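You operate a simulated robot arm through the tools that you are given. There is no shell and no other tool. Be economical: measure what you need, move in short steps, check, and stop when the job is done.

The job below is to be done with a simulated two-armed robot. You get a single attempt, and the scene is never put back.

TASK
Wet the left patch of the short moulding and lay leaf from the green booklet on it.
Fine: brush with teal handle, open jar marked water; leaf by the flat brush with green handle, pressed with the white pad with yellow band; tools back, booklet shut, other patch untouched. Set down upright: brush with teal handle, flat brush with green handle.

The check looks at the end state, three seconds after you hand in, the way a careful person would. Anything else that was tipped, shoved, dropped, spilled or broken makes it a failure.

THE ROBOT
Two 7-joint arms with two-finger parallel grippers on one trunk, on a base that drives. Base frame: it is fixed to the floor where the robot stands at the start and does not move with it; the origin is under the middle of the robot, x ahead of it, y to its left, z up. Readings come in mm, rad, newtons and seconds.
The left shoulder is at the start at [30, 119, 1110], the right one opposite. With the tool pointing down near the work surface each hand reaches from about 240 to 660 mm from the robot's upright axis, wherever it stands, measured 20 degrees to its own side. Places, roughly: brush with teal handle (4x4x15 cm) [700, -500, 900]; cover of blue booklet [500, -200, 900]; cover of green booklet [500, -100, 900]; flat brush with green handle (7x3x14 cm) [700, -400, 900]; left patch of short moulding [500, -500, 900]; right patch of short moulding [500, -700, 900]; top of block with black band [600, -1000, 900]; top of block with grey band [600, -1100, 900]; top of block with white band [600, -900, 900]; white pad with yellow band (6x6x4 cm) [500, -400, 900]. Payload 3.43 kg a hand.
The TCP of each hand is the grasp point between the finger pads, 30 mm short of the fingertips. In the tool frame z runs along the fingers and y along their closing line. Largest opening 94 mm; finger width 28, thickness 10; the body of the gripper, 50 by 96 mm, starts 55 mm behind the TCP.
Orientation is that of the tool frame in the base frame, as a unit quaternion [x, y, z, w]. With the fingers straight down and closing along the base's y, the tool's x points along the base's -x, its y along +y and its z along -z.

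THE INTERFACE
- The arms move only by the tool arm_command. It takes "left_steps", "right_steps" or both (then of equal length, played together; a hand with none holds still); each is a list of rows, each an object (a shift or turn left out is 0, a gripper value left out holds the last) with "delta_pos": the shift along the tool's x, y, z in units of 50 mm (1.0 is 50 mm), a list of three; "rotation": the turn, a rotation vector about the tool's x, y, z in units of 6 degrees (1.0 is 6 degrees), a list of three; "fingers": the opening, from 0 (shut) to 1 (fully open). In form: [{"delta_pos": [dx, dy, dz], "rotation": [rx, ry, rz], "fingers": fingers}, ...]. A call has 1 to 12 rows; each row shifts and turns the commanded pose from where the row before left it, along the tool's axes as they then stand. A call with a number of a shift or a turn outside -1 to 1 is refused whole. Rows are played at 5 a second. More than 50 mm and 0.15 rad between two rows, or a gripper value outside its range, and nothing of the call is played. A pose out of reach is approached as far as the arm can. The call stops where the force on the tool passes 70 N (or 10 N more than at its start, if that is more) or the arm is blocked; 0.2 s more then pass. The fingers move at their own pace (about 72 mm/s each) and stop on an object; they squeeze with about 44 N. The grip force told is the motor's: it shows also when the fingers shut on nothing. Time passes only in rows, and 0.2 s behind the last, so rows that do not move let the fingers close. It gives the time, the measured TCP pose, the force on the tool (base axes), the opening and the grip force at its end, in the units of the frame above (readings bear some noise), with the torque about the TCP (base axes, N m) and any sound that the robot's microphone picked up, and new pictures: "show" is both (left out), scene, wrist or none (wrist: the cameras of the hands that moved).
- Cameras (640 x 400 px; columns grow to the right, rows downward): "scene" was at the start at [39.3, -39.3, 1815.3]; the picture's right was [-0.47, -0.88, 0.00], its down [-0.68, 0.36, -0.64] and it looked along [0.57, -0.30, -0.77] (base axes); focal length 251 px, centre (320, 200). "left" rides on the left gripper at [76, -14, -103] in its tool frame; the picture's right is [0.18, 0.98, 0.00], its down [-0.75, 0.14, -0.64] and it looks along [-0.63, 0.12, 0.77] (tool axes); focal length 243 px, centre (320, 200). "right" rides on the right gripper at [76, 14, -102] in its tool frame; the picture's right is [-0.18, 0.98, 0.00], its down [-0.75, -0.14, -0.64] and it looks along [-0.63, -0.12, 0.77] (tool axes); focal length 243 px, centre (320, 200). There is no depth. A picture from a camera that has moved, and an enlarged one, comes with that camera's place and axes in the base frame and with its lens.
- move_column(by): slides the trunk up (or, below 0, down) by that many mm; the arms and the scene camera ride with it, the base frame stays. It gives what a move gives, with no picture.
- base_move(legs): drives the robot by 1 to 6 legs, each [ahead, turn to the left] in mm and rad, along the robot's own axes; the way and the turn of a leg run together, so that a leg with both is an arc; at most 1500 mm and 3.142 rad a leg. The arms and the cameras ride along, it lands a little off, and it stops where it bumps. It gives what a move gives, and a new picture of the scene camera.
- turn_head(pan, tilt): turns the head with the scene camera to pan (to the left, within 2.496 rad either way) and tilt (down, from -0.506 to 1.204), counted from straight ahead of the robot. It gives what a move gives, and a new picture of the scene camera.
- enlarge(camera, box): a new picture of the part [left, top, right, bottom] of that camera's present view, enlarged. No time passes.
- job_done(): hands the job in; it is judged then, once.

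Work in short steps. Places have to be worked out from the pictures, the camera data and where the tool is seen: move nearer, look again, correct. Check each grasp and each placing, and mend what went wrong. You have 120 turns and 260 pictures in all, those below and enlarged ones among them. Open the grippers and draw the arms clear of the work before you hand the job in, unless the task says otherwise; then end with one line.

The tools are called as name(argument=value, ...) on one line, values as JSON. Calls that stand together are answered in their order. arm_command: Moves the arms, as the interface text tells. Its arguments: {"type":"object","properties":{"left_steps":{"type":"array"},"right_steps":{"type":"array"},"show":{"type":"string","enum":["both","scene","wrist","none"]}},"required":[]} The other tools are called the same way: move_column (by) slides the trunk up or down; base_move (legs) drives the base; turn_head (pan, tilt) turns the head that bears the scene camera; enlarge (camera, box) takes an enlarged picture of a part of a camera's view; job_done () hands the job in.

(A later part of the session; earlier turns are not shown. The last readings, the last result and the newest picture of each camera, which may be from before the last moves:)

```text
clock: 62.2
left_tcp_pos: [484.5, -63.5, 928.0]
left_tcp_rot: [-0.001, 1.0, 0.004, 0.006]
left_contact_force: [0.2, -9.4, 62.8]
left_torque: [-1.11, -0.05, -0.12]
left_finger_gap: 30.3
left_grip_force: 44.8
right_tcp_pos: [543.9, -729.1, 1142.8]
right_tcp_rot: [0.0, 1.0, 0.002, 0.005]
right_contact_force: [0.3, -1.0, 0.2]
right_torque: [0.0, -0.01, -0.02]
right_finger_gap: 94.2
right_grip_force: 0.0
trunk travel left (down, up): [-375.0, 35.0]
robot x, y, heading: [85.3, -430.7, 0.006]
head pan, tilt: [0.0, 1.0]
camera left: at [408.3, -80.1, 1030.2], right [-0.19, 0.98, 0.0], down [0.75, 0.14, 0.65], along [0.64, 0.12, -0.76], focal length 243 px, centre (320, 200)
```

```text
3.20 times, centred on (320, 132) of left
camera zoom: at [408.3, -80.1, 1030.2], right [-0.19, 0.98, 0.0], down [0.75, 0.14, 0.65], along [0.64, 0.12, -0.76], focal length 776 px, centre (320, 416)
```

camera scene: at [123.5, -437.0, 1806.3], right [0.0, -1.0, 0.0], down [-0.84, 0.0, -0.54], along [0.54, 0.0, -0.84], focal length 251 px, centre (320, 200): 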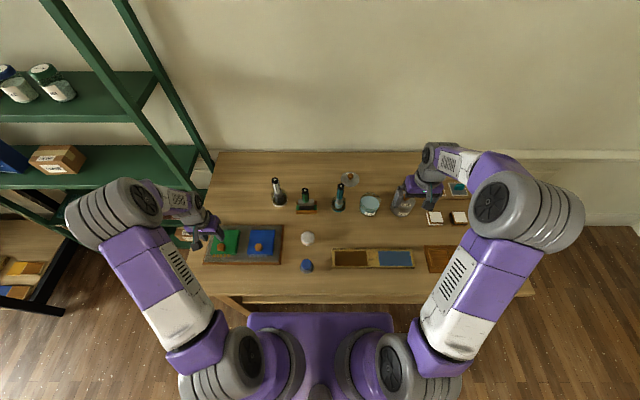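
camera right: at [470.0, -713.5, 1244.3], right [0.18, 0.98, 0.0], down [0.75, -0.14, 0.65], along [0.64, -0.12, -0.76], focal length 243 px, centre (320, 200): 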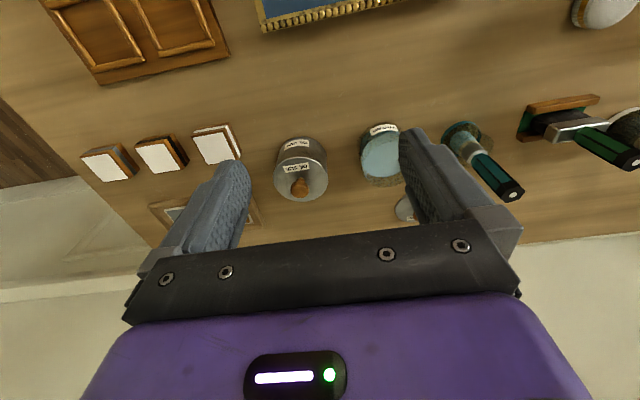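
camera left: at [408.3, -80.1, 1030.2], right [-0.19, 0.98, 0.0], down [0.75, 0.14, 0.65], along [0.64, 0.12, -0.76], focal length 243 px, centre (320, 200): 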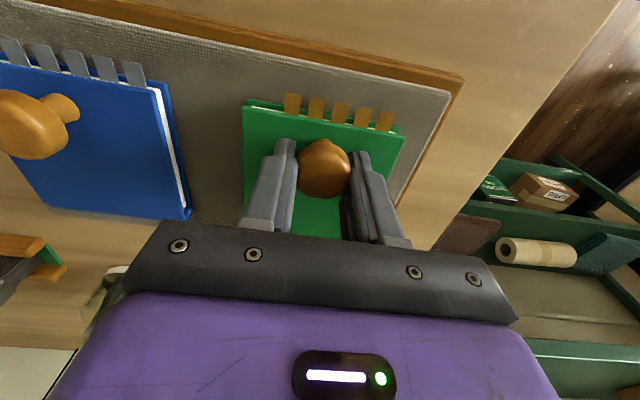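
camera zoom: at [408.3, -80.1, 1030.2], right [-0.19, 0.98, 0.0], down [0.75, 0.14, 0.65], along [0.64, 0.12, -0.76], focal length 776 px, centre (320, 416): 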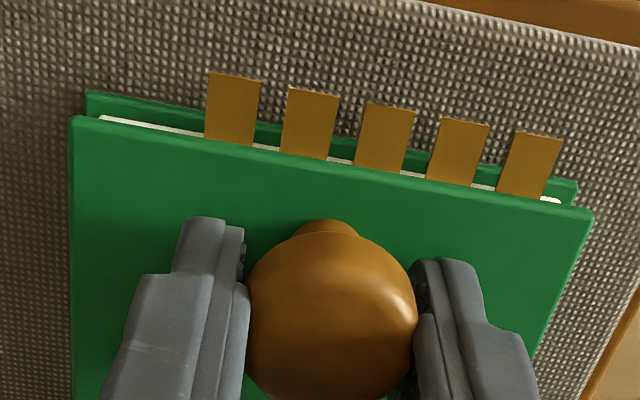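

Knob gripped but the tips press on the cover. I re-grip about 6 mm higher so the knob can pivot in the pads.

arm_command(left_steps=[{"fingers": 0.5}, {"delta_pos": [0, 0, -0.24]}, {}, {"fingers": 0}, {"fingers": 0}, {"fingers": 0}], show="none")

enlarge(camera="left", box=[220, 70, 420, 195])

```text
clock: 63.6
left_tcp_pos: [482.0, -63.1, 933.8]
left_tcp_rot: [-0.001, 1.0, -0.002, -0.004]
left_contact_force: [-11.7, -6.6, -7.5]
left_torque: [-0.11, 0.96, 0.04]
left_finger_gap: 28.7
left_grip_force: 45.0
right_tcp_pos: [545.9, -725.7, 1142.0]
right_tcp_rot: [0.0, 1.0, 0.0, 0.003]
right_contact_force: [0.1, -0.3, 0.2]
right_torque: [0.02, 0.01, 0.01]
right_finger_gap: 94.0
right_grip_force: 0.1
trunk travel left (down, up): [-375.0, 35.0]
robot x, y, heading: [84.2, -434.6, -0.001]
head pan, tilt: [0.0, 1.0]
```

```text
3.20 times, centred on (320, 132) of left
camera zoom: at [406.3, -78.8, 1037.2], right [-0.18, 0.98, 0.0], down [0.76, 0.14, 0.64], along [0.63, 0.12, -0.77], focal length 776 px, centre (320, 416)
```

zoom: 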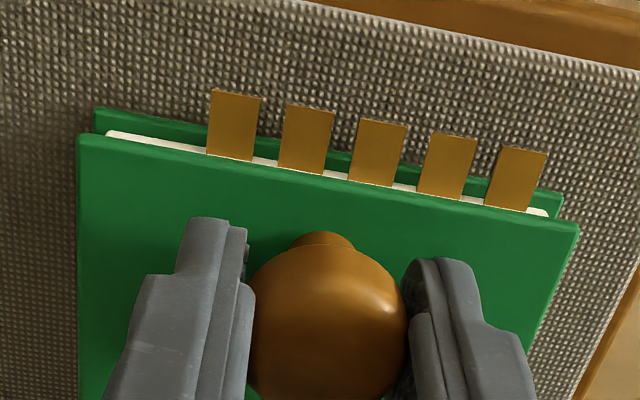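

Knob held at 28.7 mm. I lift along the hinge arc to about 30° and check.

arm_command(left_steps=[{"delta_pos": [-0.104, 0, -0.27]}, {"delta_pos": [-0.15, 0, -0.25]}, {"delta_pos": [-0.19, 0, -0.218]}, {}])

enlarge(camera="scene", box=[180, 190, 320, 280])

```text
clock: 64.6
left_tcp_pos: [506.0, -64.5, 970.5]
left_tcp_rot: [0.0, 1.0, 0.0, -0.001]
left_contact_force: [-10.8, -7.7, -9.0]
left_torque: [-0.15, 1.25, 0.05]
left_finger_gap: 29.0
left_grip_force: 45.1
right_tcp_pos: [547.6, -726.6, 1142.2]
right_tcp_rot: [0.001, 1.0, 0.002, 0.004]
right_contact_force: [-0.1, 0.3, -1.3]
right_torque: [-0.03, 0.01, 0.0]
right_finger_gap: 93.7
right_grip_force: 0.1
trunk travel left (down, up): [-375.0, 35.0]
robot x, y, heading: [84.8, -431.2, 0.001]
head pan, tilt: [0.0, 1.0]
camera scene: at [124.1, -436.1, 1806.2], right [0.0, -1.0, 0.0], down [-0.84, 0.0, -0.54], along [0.54, 0.0, -0.84], focal length 251 px, centre (320, 200)
camera left: at [429.7, -78.9, 1074.9], right [-0.18, 0.98, 0.0], down [0.76, 0.14, 0.64], along [0.63, 0.12, -0.77], focal length 243 px, centre (320, 200)
```

scene: 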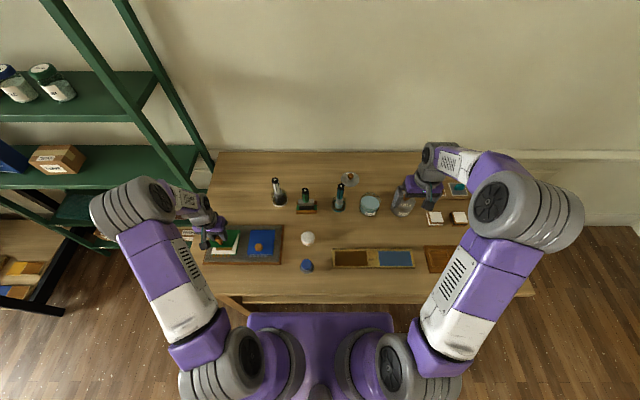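
left: 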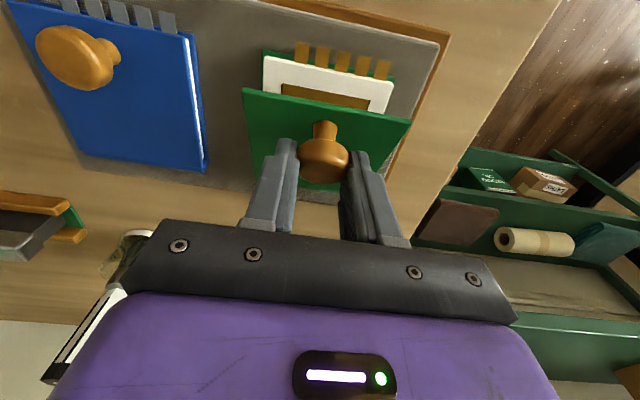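

```text
4.44 times, centred on (250, 235) of scene
camera zoom: at [124.1, -436.1, 1806.2], right [0.0, -1.0, 0.0], down [-0.84, 0.0, -0.54], along [0.54, 0.0, -0.84], focal length 1115 px, centre (631, 44)
```

zoom: 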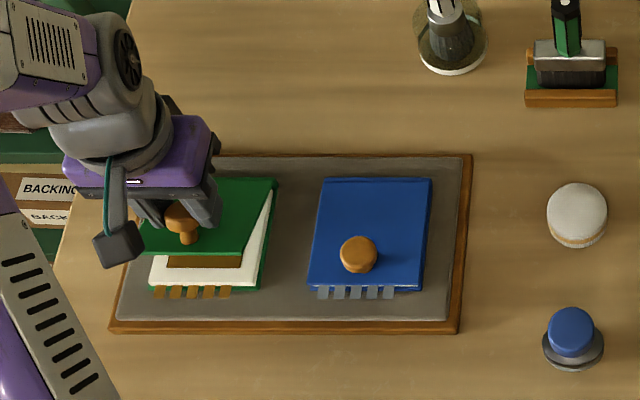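

Excellent: the cover opens and the leaf is visible. I continue along the arc to about 75°.

arm_command(left_steps=[{"delta_pos": [-0.166, 0, -0.14]}, {"delta_pos": [-0.184, 0, -0.12]}, {"delta_pos": [-0.196, 0, -0.092]}, {"delta_pos": [-0.208, 0, -0.066]}, {"delta_pos": [-0.216, 0, -0.038]}, {"delta_pos": [-0.216, 0, -0.012]}, {}], show="wrist")

enlarge(camera="scene", box=[180, 190, 320, 280])

```text
clock: 66.2
left_tcp_pos: [568.1, -62.1, 995.3]
left_tcp_rot: [0.0, 1.0, 0.001, 0.001]
left_contact_force: [-0.9, 0.6, 0.4]
left_torque: [0.02, 0.0, 0.01]
left_finger_gap: 0.0
left_grip_force: 33.8
right_tcp_pos: [546.9, -724.7, 1142.0]
right_tcp_rot: [-0.001, 1.0, 0.0, 0.002]
right_contact_force: [0.2, -0.5, -0.1]
right_torque: [0.01, -0.02, 0.03]
right_finger_gap: 93.8
right_grip_force: 0.1
trunk travel left (down, up): [-375.0, 35.0]
robot x, y, heading: [82.0, -432.7, 0.006]
head pan, tilt: [0.0, 1.0]
camera left: at [491.4, -77.5, 1098.4], right [-0.18, 0.98, 0.0], down [0.75, 0.14, 0.65], along [0.63, 0.12, -0.76], focal length 243 px, centre (320, 200)
```

left: 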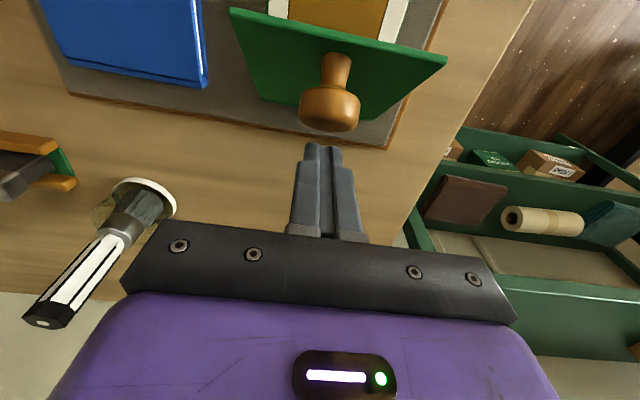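

```text
4.44 times, centred on (250, 235) of scene
camera zoom: at [124.9, -435.3, 1806.2], right [0.0, -1.0, 0.0], down [-0.84, 0.0, -0.54], along [0.54, 0.0, -0.84], focal length 1115 px, centre (631, 44)
```

zoom: 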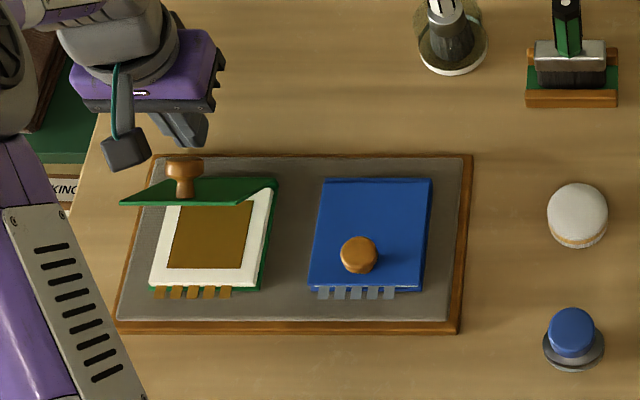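

The knob slipped free at ~55°, but the cover stays where it was left. I'll push it further open from inside with the closed fingers: up, back over to x≈470, then down to tip height ≈945.

arm_command(left_steps=[{"delta_pos": [0, 0, -0.9]}, {"delta_pos": [0, 0, -0.5]}, {"delta_pos": [0.95, 0, 0]}, {"delta_pos": [0.95, 0, 0]}, {"delta_pos": [0, 0, 0.9]}, {"delta_pos": [0, 0, 0.9]}, {}], show="wrist")

enlarge(camera="scene", box=[180, 190, 320, 280])

```text
clock: 67.8
left_tcp_pos: [471.8, -63.1, 974.7]
left_tcp_rot: [0.0, 1.0, 0.0, -0.001]
left_contact_force: [0.0, 0.6, -0.6]
left_torque: [0.0, -0.02, -0.01]
left_finger_gap: 0.0
left_grip_force: 33.5
right_tcp_pos: [546.4, -725.5, 1143.2]
right_tcp_rot: [0.001, 1.0, 0.002, 0.003]
right_contact_force: [-0.2, -0.6, -0.5]
right_torque: [-0.04, 0.01, 0.02]
right_finger_gap: 93.7
right_grip_force: 0.1
trunk travel left (down, up): [-375.0, 35.0]
robot x, y, heading: [80.1, -431.1, 0.004]
head pan, tilt: [0.0, 1.0]
camera left: at [395.7, -78.7, 1078.3], right [-0.18, 0.98, 0.0], down [0.75, 0.14, 0.64], along [0.63, 0.12, -0.77], focal length 243 px, centre (320, 200)
```

left: 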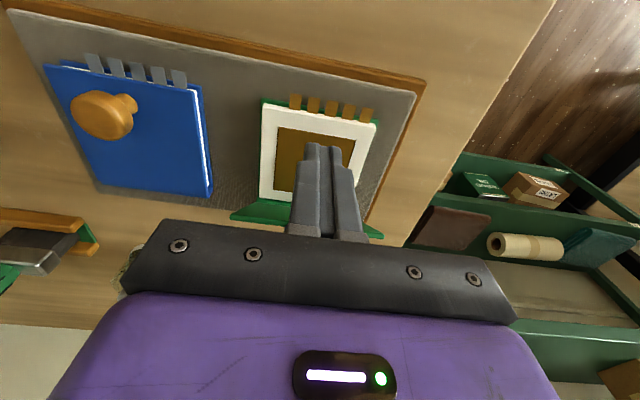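

```text
4.44 times, centred on (250, 235) of scene
camera zoom: at [124.6, -435.9, 1806.2], right [0.0, -1.0, 0.0], down [-0.84, 0.0, -0.54], along [0.54, 0.0, -0.84], focal length 1115 px, centre (631, 44)
```

zoom: 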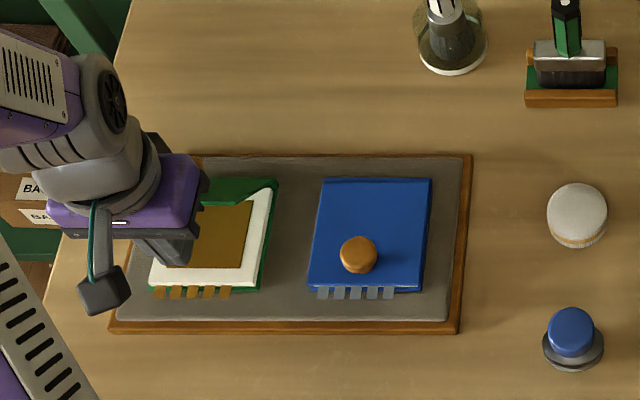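

Now I push forward (+x) about 110 mm to swing the cover past vertical.

arm_command(left_steps=[{"delta_pos": [-0.3, 0, 0]}, {"delta_pos": [-0.3, 0, 0]}, {"delta_pos": [-0.3, 0, 0]}, {"delta_pos": [-0.3, 0, 0]}, {"delta_pos": [-0.3, 0, 0]}, {"delta_pos": [-0.3, 0, 0]}, {"delta_pos": [-0.3, 0, 0]}, {"delta_pos": [-0.2, 0, 0]}, {}], show="wrist")

enlarge(camera="scene", box=[180, 190, 320, 280])

```text
clock: 69.9
left_tcp_pos: [566.1, -60.1, 973.5]
left_tcp_rot: [-0.004, 1.0, -0.002, -0.029]
left_contact_force: [-32.9, -1.7, 26.9]
left_torque: [-0.41, 0.7, 0.15]
left_finger_gap: 0.0
left_grip_force: 33.3
right_tcp_pos: [544.6, -727.0, 1142.5]
right_tcp_rot: [-0.001, 1.0, 0.002, 0.004]
right_contact_force: [0.6, 0.4, 0.4]
right_torque: [-0.03, 0.06, -0.03]
right_finger_gap: 94.0
right_grip_force: 0.1
trunk travel left (down, up): [-375.0, 35.0]
robot x, y, heading: [84.0, -431.6, 0.01]
head pan, tilt: [0.0, 1.0]
stopped in row 9 (left hand): the force on the tool passed its limit at 71 N (the readings are from after the stop); the commanded pose is now the measured one
camera left: at [494.9, -76.7, 1080.0], right [-0.19, 0.98, 0.01], down [0.79, 0.15, 0.6], along [0.59, 0.12, -0.8], focal length 243 px, centre (320, 200)
```

left: 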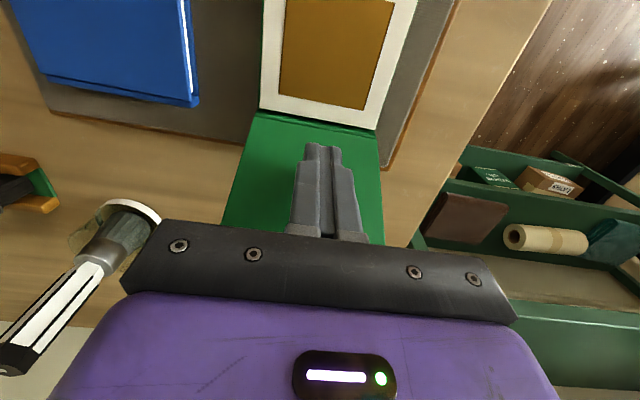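

```text
4.44 times, centred on (250, 235) of scene
camera zoom: at [120.2, -438.3, 1806.5], right [0.0, -1.0, 0.0], down [-0.84, 0.0, -0.54], along [0.54, 0.0, -0.84], focal length 1115 px, centre (631, 44)
```

zoom: 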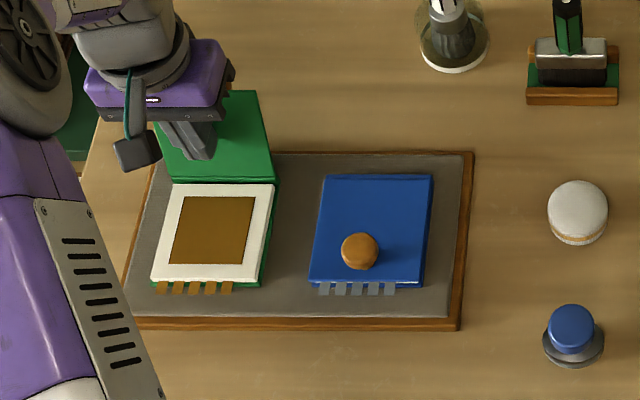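

The cover is fully open and resting against its stop; booklet and board haven't shifted. I back off, correct the 3° tilt picked up, rise and go above the green flat brush (handle top ≈ (684.5,-378,1005)).

arm_command(left_steps=[{"delta_pos": [0.4, 0, 0]}, {"delta_pos": [0, 0, -0.9], "rotation": [0, -0.55, 0.08]}, {"delta_pos": [0, 0, -0.9], "fingers": 1}, {"delta_pos": [0, 0, -0.9]}, {"delta_pos": [-0.394, -0.909, 0]}, {"delta_pos": [-0.394, -0.909, 0]}, {"delta_pos": [-0.394, -0.909, 0]}, {"delta_pos": [-0.394, -0.909, 0]}, {"delta_pos": [-0.394, -0.909, 0]}, {"delta_pos": [-0.394, -0.909, 0]}, {"delta_pos": [-0.394, -0.909, 0]}, {}])

enlarge(camera="left", box=[160, 0, 480, 200])

```text
clock: 72.5
left_tcp_pos: [689.9, -379.6, 1110.3]
left_tcp_rot: [0.003, 1.0, -0.002, 0.007]
left_contact_force: [-1.1, 0.6, 0.7]
left_torque: [-0.01, 0.02, 0.01]
left_finger_gap: 94.1
left_grip_force: 0.0
right_tcp_pos: [546.1, -724.6, 1141.7]
right_tcp_rot: [-0.001, 1.0, 0.001, 0.004]
right_contact_force: [-0.8, 0.5, 1.1]
right_torque: [0.0, 0.0, 0.02]
right_finger_gap: 94.1
right_grip_force: 0.1
trunk travel left (down, up): [-375.0, 35.0]
robot x, y, heading: [82.4, -432.8, 0.008]
head pan, tilt: [0.0, 1.0]
camera scene: at [123.5, -434.0, 1806.2], right [0.0, -1.0, 0.0], down [-0.84, 0.0, -0.54], along [0.54, 0.0, -0.84], focal length 251 px, centre (320, 200)
camera left: at [611.4, -394.2, 1212.9], right [-0.18, 0.98, -0.01], down [0.74, 0.14, 0.65], along [0.64, 0.11, -0.76], focal length 243 px, centre (320, 200)
```

scene: 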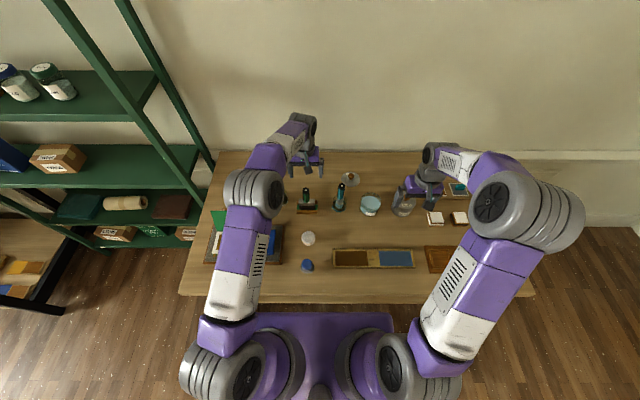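
left: 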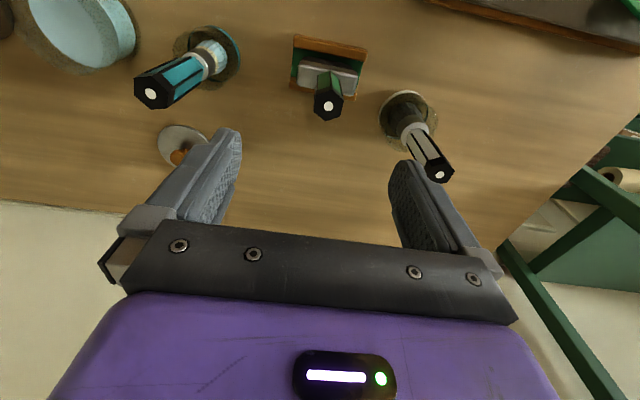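

```text
2.00 times, centred on (320, 100) of left
camera zoom: at [611.4, -394.2, 1212.9], right [-0.18, 0.98, -0.01], down [0.74, 0.14, 0.65], along [0.64, 0.11, -0.76], focal length 485 px, centre (320, 400)
```

zoom: 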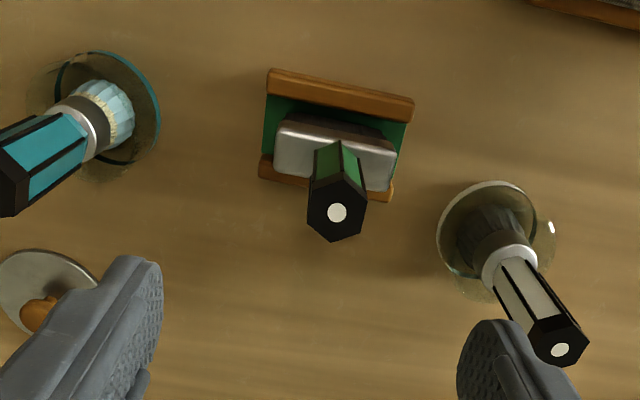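

Handle top is at about (683,-377). I align and descend to z≈963.

arm_command(left_steps=[{"delta_pos": [0.14, 0.05, 0], "rotation": [0, 0.13, -0.05]}, {"delta_pos": [0, 0, 0.9]}, {"delta_pos": [0, 0, 0.9]}, {"delta_pos": [0, 0, 0.9]}, {"delta_pos": [0, 0, 0.24]}, {}], show="wrist")

```text
clock: 73.9
left_tcp_pos: [682.7, -378.7, 963.8]
left_tcp_rot: [0.001, 1.0, -0.002, 0.001]
left_contact_force: [-0.5, -0.5, 0.4]
left_torque: [-0.01, -0.02, -0.01]
left_finger_gap: 93.9
left_grip_force: 0.1
right_tcp_pos: [546.2, -726.5, 1141.8]
right_tcp_rot: [0.0, 1.0, 0.001, 0.003]
right_contact_force: [0.2, 0.4, -0.2]
right_torque: [0.01, 0.0, -0.02]
right_finger_gap: 94.0
right_grip_force: 0.1
trunk travel left (down, up): [-375.0, 35.0]
robot x, y, heading: [83.9, -433.2, 0.003]
head pan, tilt: [0.0, 1.0]
camera left: at [606.4, -393.4, 1065.9], right [-0.18, 0.98, -0.01], down [0.75, 0.14, 0.64], along [0.63, 0.11, -0.77], focal length 243 px, centre (320, 200)
```

left: 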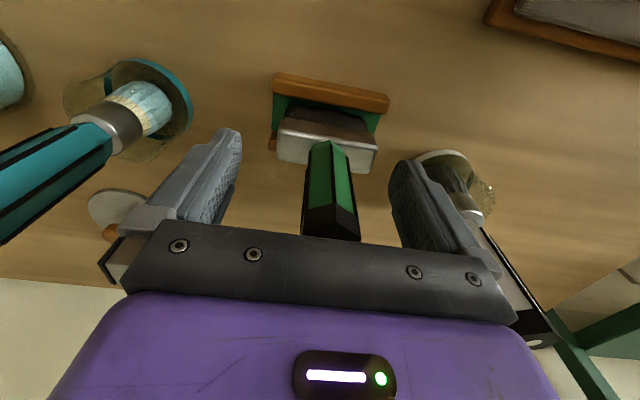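

The handle sits ~5 mm toward +y of the pad centre; I shift and close.

arm_command(left_steps=[{"delta_pos": [0, 0.1, 0]}, {"fingers": 0}, {"fingers": 0}, {"fingers": 0}, {"fingers": 0}, {"fingers": 0}], show="wrist")

```text
clock: 75.3
left_tcp_pos: [683.0, -373.7, 963.5]
left_tcp_rot: [0.0, 1.0, -0.003, 0.002]
left_contact_force: [-0.1, 0.2, 0.4]
left_torque: [-0.03, 0.0, 0.0]
left_finger_gap: 23.8
left_grip_force: 43.7
right_tcp_pos: [545.8, -725.2, 1141.6]
right_tcp_rot: [0.001, 1.0, 0.002, 0.002]
right_contact_force: [0.1, -0.3, -0.6]
right_torque: [0.01, 0.01, 0.0]
right_finger_gap: 94.0
right_grip_force: 0.0
trunk travel left (down, up): [-375.0, 35.0]
robot x, y, heading: [83.6, -434.6, 0.003]
head pan, tilt: [0.0, 1.0]
camera left: at [606.4, -388.3, 1066.1], right [-0.18, 0.98, -0.01], down [0.75, 0.14, 0.64], along [0.63, 0.11, -0.77], focal length 243 px, centre (320, 200)
```

left: 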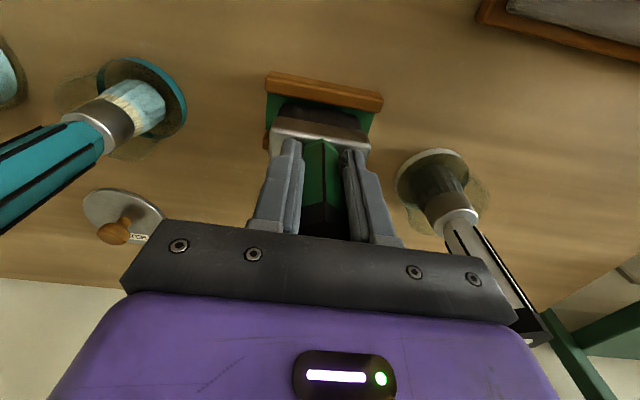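

Gripped. I lift straight up 120 mm and look at the brush.

arm_command(left_steps=[{"delta_pos": [0, 0, -0.4]}, {"delta_pos": [0, 0, -0.6]}, {"delta_pos": [0, 0, -0.7]}, {"delta_pos": [0, 0, -0.7]}, {}], show="wrist")

enlarge(camera="scene", box=[250, 110, 370, 230])

```text
clock: 76.5
left_tcp_pos: [684.7, -371.5, 1083.5]
left_tcp_rot: [-0.001, 1.0, -0.002, 0.001]
left_contact_force: [0.8, 0.2, -1.0]
left_torque: [0.0, 0.03, -0.03]
left_finger_gap: 24.1
left_grip_force: 43.6
right_tcp_pos: [546.1, -724.8, 1140.5]
right_tcp_rot: [0.0, 1.0, 0.001, 0.002]
right_contact_force: [0.3, 0.1, -0.4]
right_torque: [-0.01, 0.02, 0.05]
right_finger_gap: 94.0
right_grip_force: 0.1
trunk travel left (down, up): [-375.0, 35.0]
robot x, y, heading: [84.2, -433.7, 0.001]
head pan, tilt: [0.0, 1.0]
camera left: at [607.4, -387.5, 1186.9], right [-0.18, 0.98, -0.01], down [0.75, 0.14, 0.64], along [0.63, 0.11, -0.77], focal length 243 px, centre (320, 200)
```

left: 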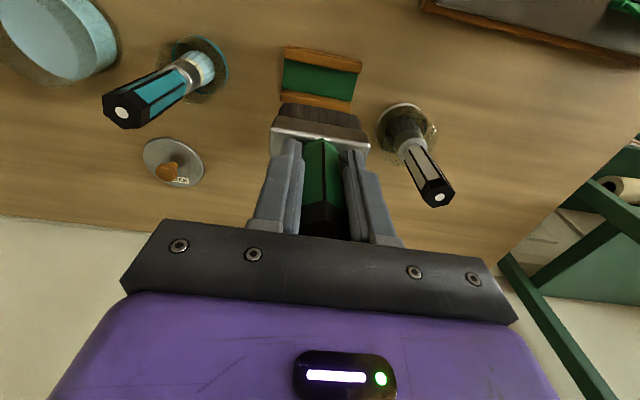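

```text
3.33 times, centred on (310, 170) of scene
camera zoom: at [124.8, -435.3, 1806.1], right [0.0, -1.0, 0.0], down [-0.84, 0.0, -0.54], along [0.54, 0.0, -0.84], focal length 836 px, centre (353, 300)
```

zoom: 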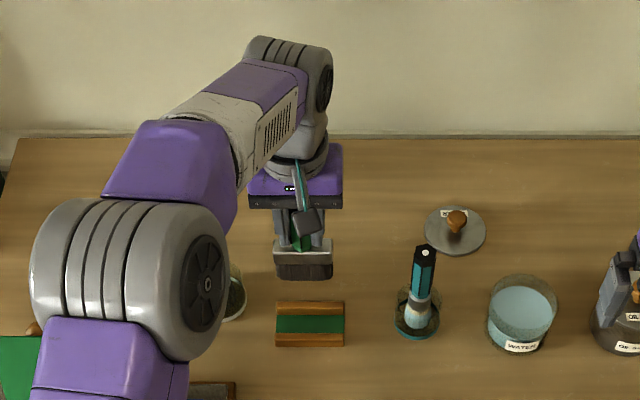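

The brush hangs straight; bristle ends about 88 mm below the TCP. I carry it first toward the robot, then left, above the leaf centre (≈(515,-66)).

arm_command(left_steps=[{"delta_pos": [0.85, 0, -0.3]}, {"delta_pos": [0.85, 0, -0.3]}, {"delta_pos": [0.85, 0, 0]}, {"delta_pos": [0.85, 0, 0]}, {"delta_pos": [0, 0.873, 0]}, {"delta_pos": [0, 0.873, 0]}, {"delta_pos": [0, 0.873, 0]}, {"delta_pos": [0, 0.873, 0]}, {"delta_pos": [0, 0.873, 0]}, {"delta_pos": [0, 0.873, 0]}, {"delta_pos": [0, 0.873, 0]}, {}], show="wrist")

enlarge(camera="scene", box=[180, 170, 320, 280])

```text
clock: 79.1
left_tcp_pos: [513.5, -68.2, 1112.5]
left_tcp_rot: [0.0, 1.0, -0.003, 0.001]
left_contact_force: [-0.1, -0.5, -0.8]
left_torque: [0.02, 0.02, -0.01]
left_finger_gap: 23.9
left_grip_force: 44.0
right_tcp_pos: [546.9, -726.2, 1141.2]
right_tcp_rot: [0.0, 1.0, 0.001, 0.003]
right_contact_force: [-0.5, -0.3, 0.8]
right_torque: [0.02, -0.03, 0.04]
right_finger_gap: 94.1
right_grip_force: 0.0
trunk travel left (down, up): [-375.0, 35.0]
robot x, y, heading: [83.5, -430.7, 0.0]
head pan, tilt: [0.0, 1.0]
camera left: at [435.6, -82.5, 1215.2], right [-0.18, 0.98, 0.0], down [0.75, 0.14, 0.64], along [0.63, 0.11, -0.77], focal length 243 px, centre (320, 200)
```

left: 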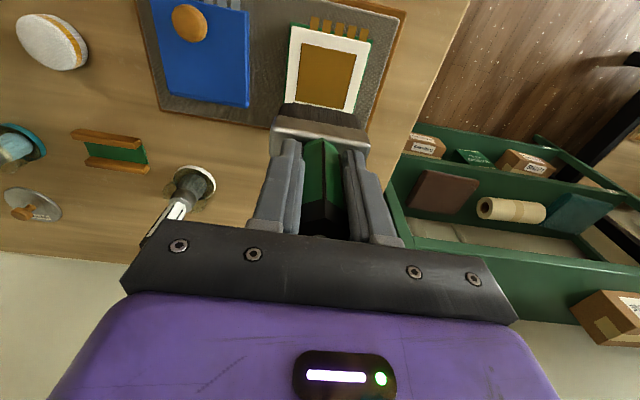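

```text
3.64 times, centred on (250, 225) of scene
camera zoom: at [124.3, -436.3, 1806.2], right [0.0, -1.0, 0.0], down [-0.84, 0.0, -0.54], along [0.54, 0.0, -0.84], focal length 912 px, centre (574, 109)
```

zoom: 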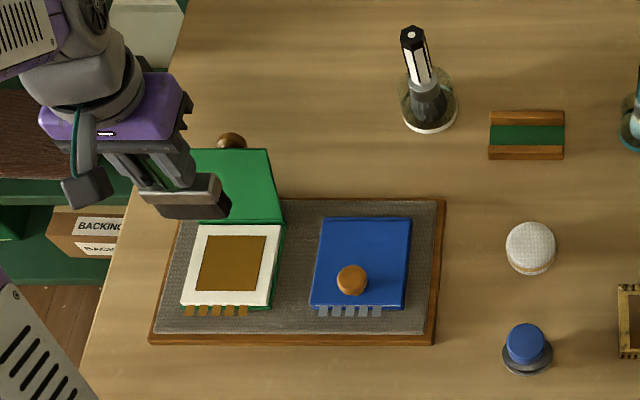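

Aligned within 2 mm. I descend to TCP z≈1000 and look.

arm_command(left_steps=[{"delta_pos": [0, 0.04, 0.75]}, {"delta_pos": [0, 0, 0.75]}, {"delta_pos": [0, 0, 0.75]}, {}], show="wrist")

enlarge(camera="left", box=[200, 10, 440, 160])

enlarge(camera="scene", box=[180, 190, 280, 260])

```text
clock: 80.1
left_tcp_pos: [513.7, -66.4, 999.4]
left_tcp_rot: [0.0, 1.0, -0.002, 0.002]
left_contact_force: [-0.5, -0.2, 0.0]
left_torque: [-0.02, 0.02, 0.02]
left_finger_gap: 24.0
left_grip_force: 44.1
right_tcp_pos: [544.7, -725.7, 1142.4]
right_tcp_rot: [0.0, 1.0, 0.001, 0.003]
right_contact_force: [-0.5, -0.4, 0.3]
right_torque: [0.01, 0.02, 0.0]
right_finger_gap: 94.0
right_grip_force: 0.2
trunk travel left (down, up): [-375.0, 35.0]
robot x, y, heading: [81.3, -432.6, 0.005]
head pan, tilt: [0.0, 1.0]
camera left: at [436.3, -80.8, 1101.8], right [-0.18, 0.98, 0.0], down [0.75, 0.14, 0.64], along [0.63, 0.11, -0.76], focal length 243 px, centre (320, 200)
```

left: 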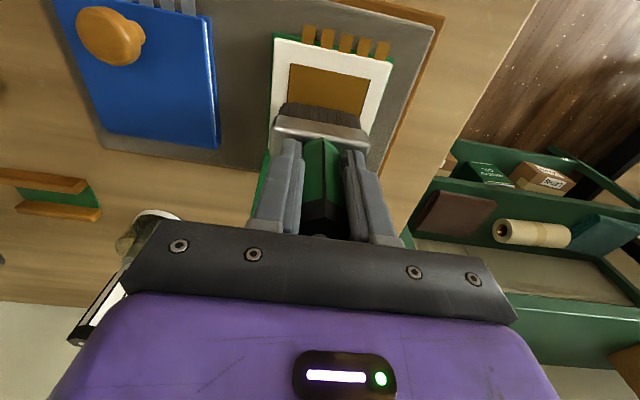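

```text
2.67 times, centred on (320, 85) of left
camera zoom: at [436.3, -80.8, 1101.8], right [-0.18, 0.98, 0.0], down [0.75, 0.14, 0.64], along [0.63, 0.11, -0.76], focal length 647 px, centre (320, 507)
```

zoom: 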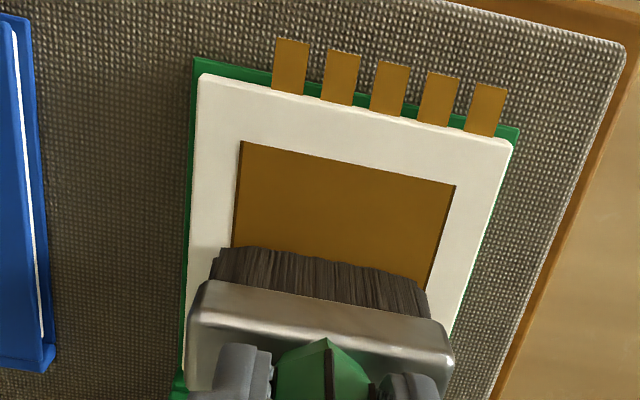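

```text
5.71 times, centred on (230, 225) of scene
camera zoom: at [123.7, -435.7, 1806.2], right [0.0, -1.0, 0.0], down [-0.84, 0.0, -0.54], along [0.54, 0.0, -0.84], focal length 1434 px, centre (834, 57)
```

zoom: 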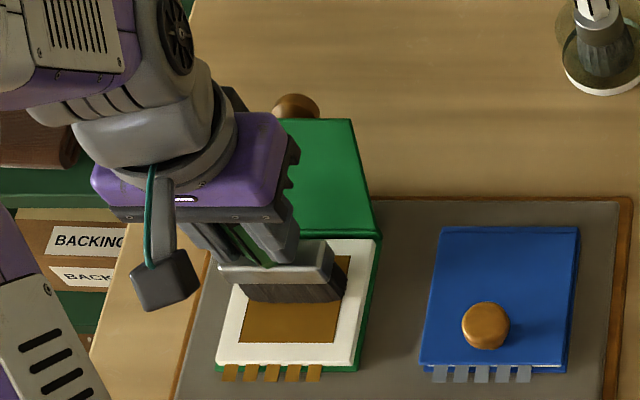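

I lower slowly to contact.

arm_command(left_steps=[{"delta_pos": [0, 0.04, 0.12]}, {"delta_pos": [0, 0, 0.12]}, {"delta_pos": [0, 0, 0.06]}, {"delta_pos": [0, 0, 0.06]}, {}], show="none")

enlarge(camera="left", box=[200, 10, 440, 160])

```text
clock: 81.3
left_tcp_pos: [513.5, -64.5, 982.7]
left_tcp_rot: [0.0, 1.0, -0.001, 0.004]
left_contact_force: [4.4, -3.2, 29.8]
left_torque: [-0.15, -0.38, -0.05]
left_finger_gap: 23.9
left_grip_force: 43.7
right_tcp_pos: [544.3, -728.7, 1141.5]
right_tcp_rot: [0.0, 1.0, 0.002, 0.003]
right_contact_force: [0.0, -0.1, 0.2]
right_torque: [0.0, -0.01, 0.01]
right_finger_gap: 94.1
right_grip_force: 0.1
trunk travel left (down, up): [-375.0, 35.0]
robot x, y, heading: [80.5, -434.5, 0.003]
head pan, tilt: [0.0, 1.0]
```

```text
2.67 times, centred on (320, 85) of left
camera zoom: at [436.3, -80.3, 1085.0], right [-0.18, 0.98, 0.0], down [0.75, 0.14, 0.65], along [0.64, 0.12, -0.76], focal length 647 px, centre (320, 507)
```

zoom: 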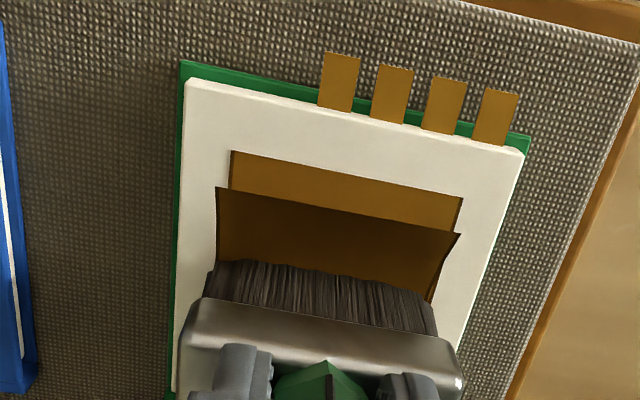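

One leaf (one tab fewer) has come up on the brush. I lift gently 100 mm and see how it hangs.

arm_command(left_steps=[{"delta_pos": [0, 0, -0.3]}, {"delta_pos": [0, 0, -0.5]}, {"delta_pos": [0, 0, -0.6]}, {"delta_pos": [0, 0, -0.6]}, {}], show="wrist")

enlarge(camera="scene", box=[180, 170, 320, 280])

```text
clock: 82.5
left_tcp_pos: [513.7, -64.1, 1081.0]
left_tcp_rot: [0.0, 1.0, -0.002, 0.001]
left_contact_force: [0.2, -0.4, -0.6]
left_torque: [-0.04, 0.04, -0.05]
left_finger_gap: 23.7
left_grip_force: 44.2
right_tcp_pos: [546.5, -724.7, 1142.3]
right_tcp_rot: [0.0, 1.0, 0.001, 0.002]
right_contact_force: [1.6, -0.5, -0.3]
right_torque: [-0.04, 0.0, -0.02]
right_finger_gap: 94.1
right_grip_force: 0.2
trunk travel left (down, up): [-375.0, 35.0]
robot x, y, heading: [83.1, -436.1, 0.003]
head pan, tilt: [0.0, 1.0]
camera left: at [436.3, -78.8, 1183.8], right [-0.18, 0.98, -0.01], down [0.75, 0.14, 0.64], along [0.63, 0.11, -0.77], focal length 243 px, centre (320, 200)
```

left: 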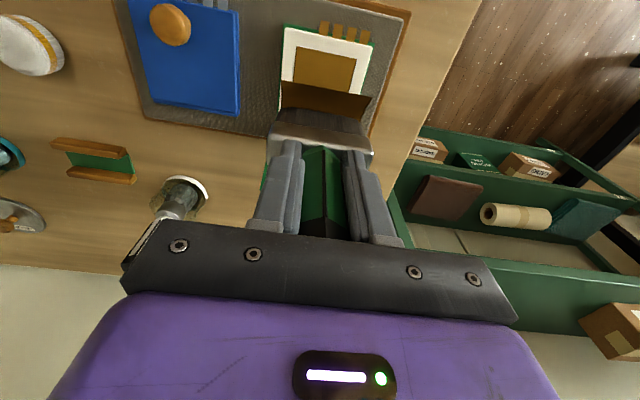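

```text
3.64 times, centred on (250, 225) of scene
camera zoom: at [124.9, -434.9, 1806.1], right [0.0, -1.0, 0.0], down [-0.84, 0.0, -0.54], along [0.54, 0.0, -0.84], focal length 912 px, centre (574, 109)
```

zoom: 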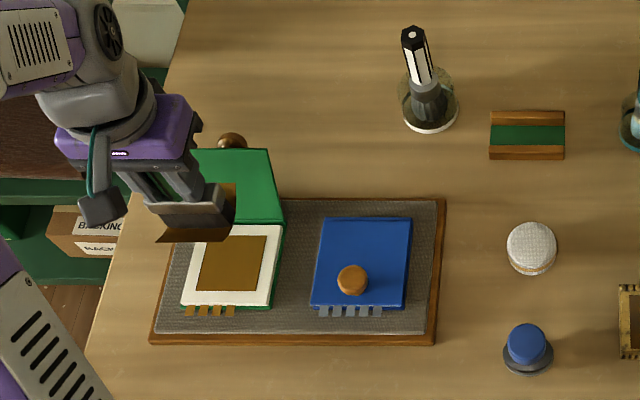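

The leaf hangs squarely on the brush. I carry it at moderate speed over the left half of the patch (target ≈ (456,-521)).

arm_command(left_steps=[{"delta_pos": [0.095, -0.5, 0]}, {"delta_pos": [0.095, -0.8, 0]}, {"delta_pos": [0.095, -0.8, 0]}, {"delta_pos": [0.095, -0.8, 0]}, {"delta_pos": [0.095, -0.8, 0]}, {"delta_pos": [0.095, -0.8, 0]}, {"delta_pos": [0.095, -0.8, 0]}, {"delta_pos": [0.095, -0.8, 0]}, {"delta_pos": [0.095, -0.8, 0]}, {"delta_pos": [0.095, -0.8, 0]}, {"delta_pos": [0.095, -0.8, 0]}, {"delta_pos": [0.095, -0.6, 0]}])

enlarge(camera="scene", box=[300, 200, 440, 290])

enlarge(camera="left", box=[200, 10, 440, 160])

```text
clock: 85.1
left_tcp_pos: [454.0, -520.1, 1083.4]
left_tcp_rot: [0.001, 1.0, -0.002, 0.001]
left_contact_force: [-0.1, 0.0, -0.2]
left_torque: [0.03, 0.01, -0.01]
left_finger_gap: 23.9
left_grip_force: 43.8
right_tcp_pos: [546.9, -726.9, 1141.7]
right_tcp_rot: [0.0, 1.0, 0.001, 0.003]
right_contact_force: [-0.2, 0.5, 0.2]
right_torque: [0.0, 0.02, -0.02]
right_finger_gap: 93.7
right_grip_force: 0.1
trunk travel left (down, up): [-375.0, 35.0]
robot x, y, heading: [81.6, -432.1, 0.002]
head pan, tilt: [0.0, 1.0]
camera scene: at [124.0, -436.3, 1806.2], right [0.0, -1.0, 0.0], down [-0.84, 0.0, -0.54], along [0.54, 0.0, -0.84], focal length 251 px, centre (320, 200)
camera left: at [377.8, -535.0, 1186.2], right [-0.18, 0.98, 0.0], down [0.75, 0.14, 0.64], along [0.63, 0.12, -0.77], focal length 243 px, centre (320, 200)
```

scene: 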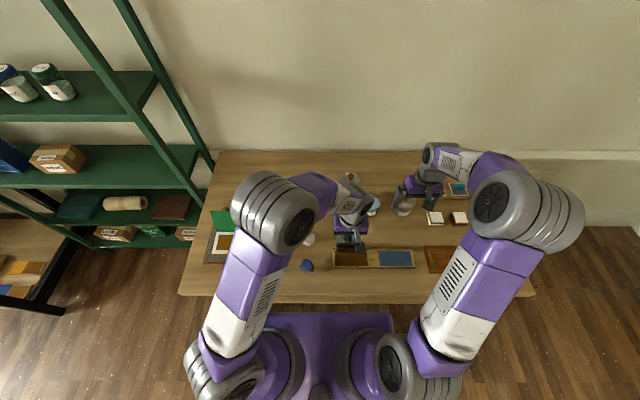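
left: 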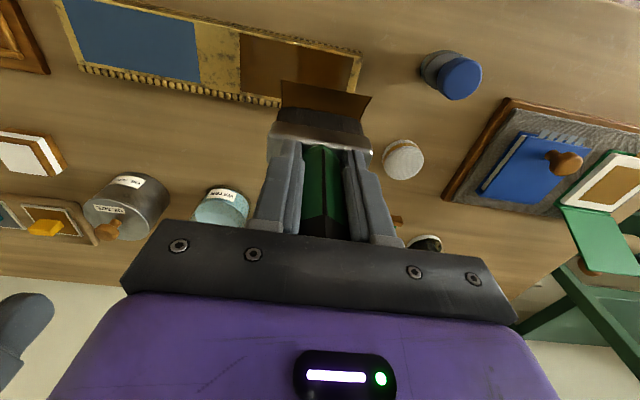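

```text
4.44 times, centred on (370, 245) of scene
camera zoom: at [124.0, -436.3, 1806.2], right [0.0, -1.0, 0.0], down [-0.84, 0.0, -0.54], along [0.54, 0.0, -0.84], focal length 1115 px, centre (98, 0)
```

zoom: 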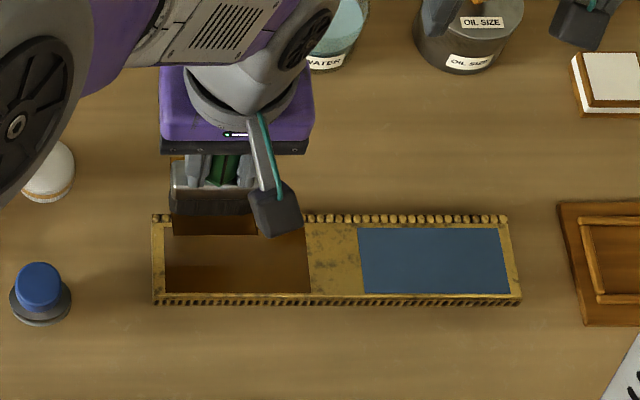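

```text
2.67 times, centred on (320, 85) of left
camera zoom: at [377.8, -535.0, 1186.2], right [-0.18, 0.98, 0.0], down [0.75, 0.14, 0.64], along [0.63, 0.12, -0.77], focal length 647 px, centre (320, 507)
```

zoom: 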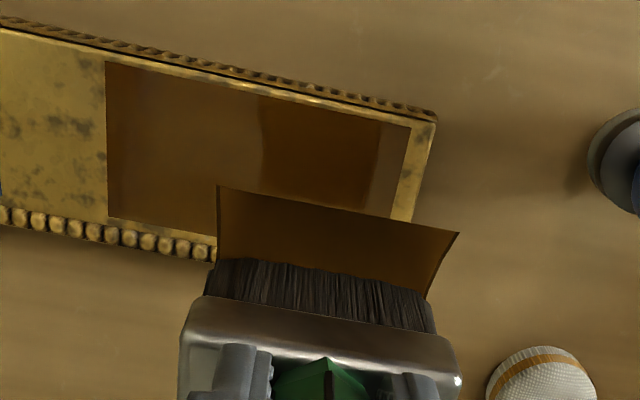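

The leaf is lined up over the left half. I descend to z≈985, then in small steps to contact.

arm_command(left_steps=[{"delta_pos": [-0.02, 0, 0.65]}, {"delta_pos": [0, 0, 0.65]}, {"delta_pos": [0, 0, 0.65]}, {"delta_pos": [0, 0, 0.1]}, {"delta_pos": [0, 0, 0.08]}, {}], show="none")

enlarge(camera="left", box=[200, 10, 440, 160])

```text
clock: 86.5
left_tcp_pos: [456.6, -518.6, 976.1]
left_tcp_rot: [0.0, 1.0, -0.003, 0.002]
left_contact_force: [0.3, 0.9, -0.6]
left_torque: [-0.01, -0.01, 0.04]
left_finger_gap: 24.0
left_grip_force: 44.0
right_tcp_pos: [545.7, -725.8, 1141.2]
right_tcp_rot: [0.001, 1.0, 0.001, 0.002]
right_contact_force: [0.0, -0.3, 0.0]
right_torque: [-0.03, -0.01, -0.01]
right_finger_gap: 94.3
right_grip_force: 0.0
trunk travel left (down, up): [-375.0, 35.0]
robot x, y, heading: [81.9, -432.9, 0.001]
head pan, tilt: [0.0, 1.0]
```

```text
2.67 times, centred on (320, 85) of left
camera zoom: at [379.7, -533.7, 1079.1], right [-0.18, 0.98, -0.01], down [0.75, 0.14, 0.64], along [0.63, 0.11, -0.77], focal length 647 px, centre (320, 507)
```

zoom: 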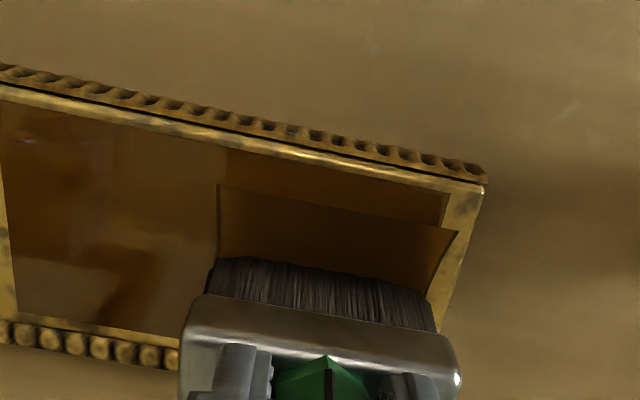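

Gloss only — the patch is wet. The leaf sits ~6 mm too far and ~4 mm too far left; I correct and lower to contact.

arm_command(left_steps=[{"delta_pos": [0.13, -0.07, 0]}, {"delta_pos": [0, 0, 0.08]}, {"delta_pos": [0, 0, 0.08]}, {"delta_pos": [0, 0, 0.06]}, {}], show="none")

enlarge(camera="left", box=[200, 10, 440, 160])

```text
clock: 87.7
left_tcp_pos: [451.0, -523.2, 971.8]
left_tcp_rot: [0.001, 1.0, -0.004, 0.003]
left_contact_force: [-11.2, 7.5, 36.6]
left_torque: [1.75, 0.89, 0.35]
left_finger_gap: 24.0
left_grip_force: 44.3
right_tcp_pos: [544.3, -724.9, 1141.2]
right_tcp_rot: [-0.001, 1.0, 0.001, 0.005]
right_contact_force: [0.1, -0.4, 0.0]
right_torque: [0.01, 0.01, 0.01]
right_finger_gap: 94.2
right_grip_force: 0.0
trunk travel left (down, up): [-375.0, 35.0]
robot x, y, heading: [86.0, -434.4, 0.007]
head pan, tilt: [0.0, 1.0]
stopped in row 5 (left hand): the force on the tool passed its limit at 72 N (the readings are from after the stop); the commanded pose is now the measured one
```

```text
2.67 times, centred on (320, 85) of left
camera zoom: at [373.1, -537.4, 1074.0], right [-0.18, 0.98, -0.01], down [0.75, 0.15, 0.65], along [0.64, 0.11, -0.76], focal length 647 px, centre (320, 507)
```

zoom: 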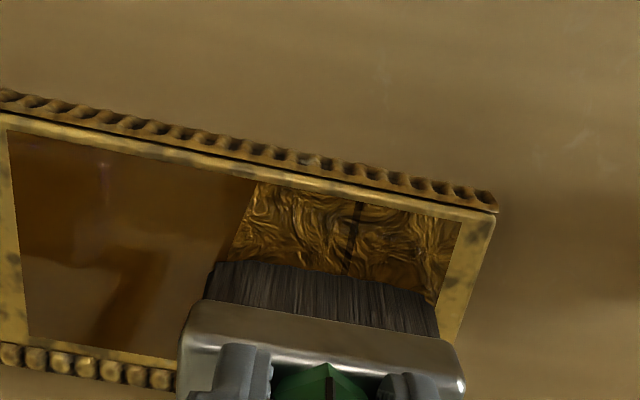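

The leaf is laid on the left half of the patch, wrinkled, to be pressed. The patch is two leaves long, so I lift and go back for a second leaf.

arm_command(left_steps=[{"delta_pos": [0, 0, -0.4]}, {"delta_pos": [0, 0, -0.8]}, {"delta_pos": [0, 0, -1.0]}, {}], show="wrist")

enlarge(camera="left", box=[60, 0, 380, 200])

enlarge(camera="scene", box=[300, 200, 440, 290])

```text
clock: 88.7
left_tcp_pos: [450.8, -522.4, 1078.5]
left_tcp_rot: [0.0, 1.0, -0.004, 0.004]
left_contact_force: [0.0, 0.2, 0.7]
left_torque: [0.03, 0.01, -0.01]
left_finger_gap: 23.7
left_grip_force: 44.2
right_tcp_pos: [547.1, -724.7, 1141.6]
right_tcp_rot: [0.0, 1.0, 0.001, 0.002]
right_contact_force: [-0.2, 0.4, -0.5]
right_torque: [0.02, 0.01, 0.03]
right_finger_gap: 93.9
right_grip_force: 0.0
trunk travel left (down, up): [-375.0, 35.0]
robot x, y, heading: [85.6, -431.7, 0.008]
head pan, tilt: [0.0, 1.0]
camera left: at [373.9, -537.1, 1181.2], right [-0.18, 0.98, -0.01], down [0.75, 0.15, 0.65], along [0.64, 0.11, -0.76], focal length 243 px, centre (320, 200)
```

left: 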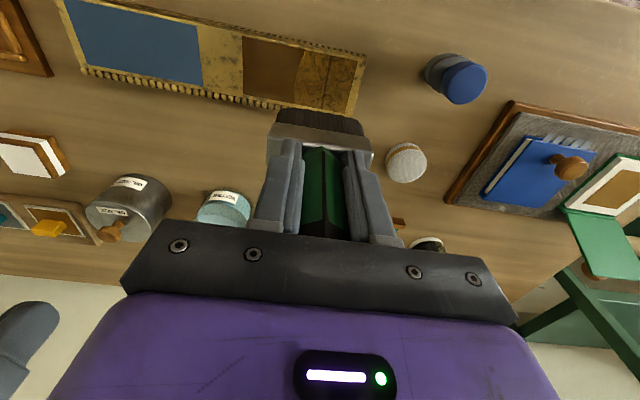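

```text
2.00 times, centred on (220, 100) of left
camera zoom: at [373.9, -537.1, 1181.2], right [-0.18, 0.98, -0.01], down [0.75, 0.15, 0.65], along [0.64, 0.11, -0.76], focal length 485 px, centre (520, 400)
```

zoom: 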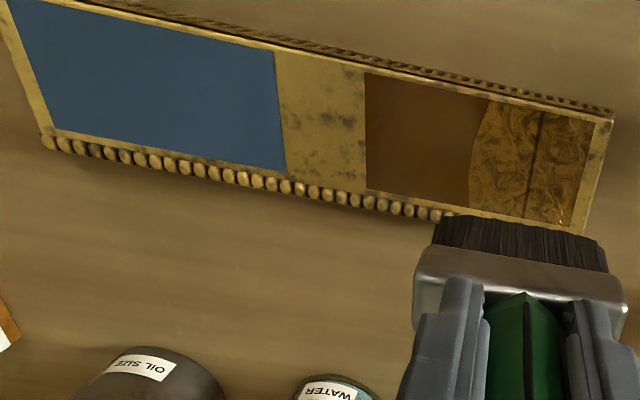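

```text
4.44 times, centred on (370, 245) of scene
camera zoom: at [124.5, -435.6, 1806.1], right [0.0, -1.0, 0.0], down [-0.84, 0.0, -0.54], along [0.54, 0.0, -0.84], focal length 1115 px, centre (98, 0)
```

zoom: 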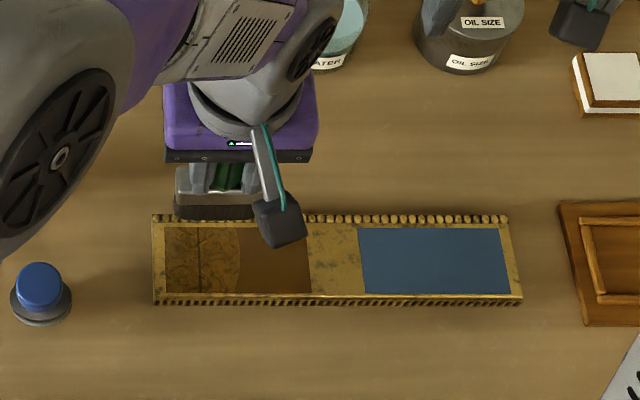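

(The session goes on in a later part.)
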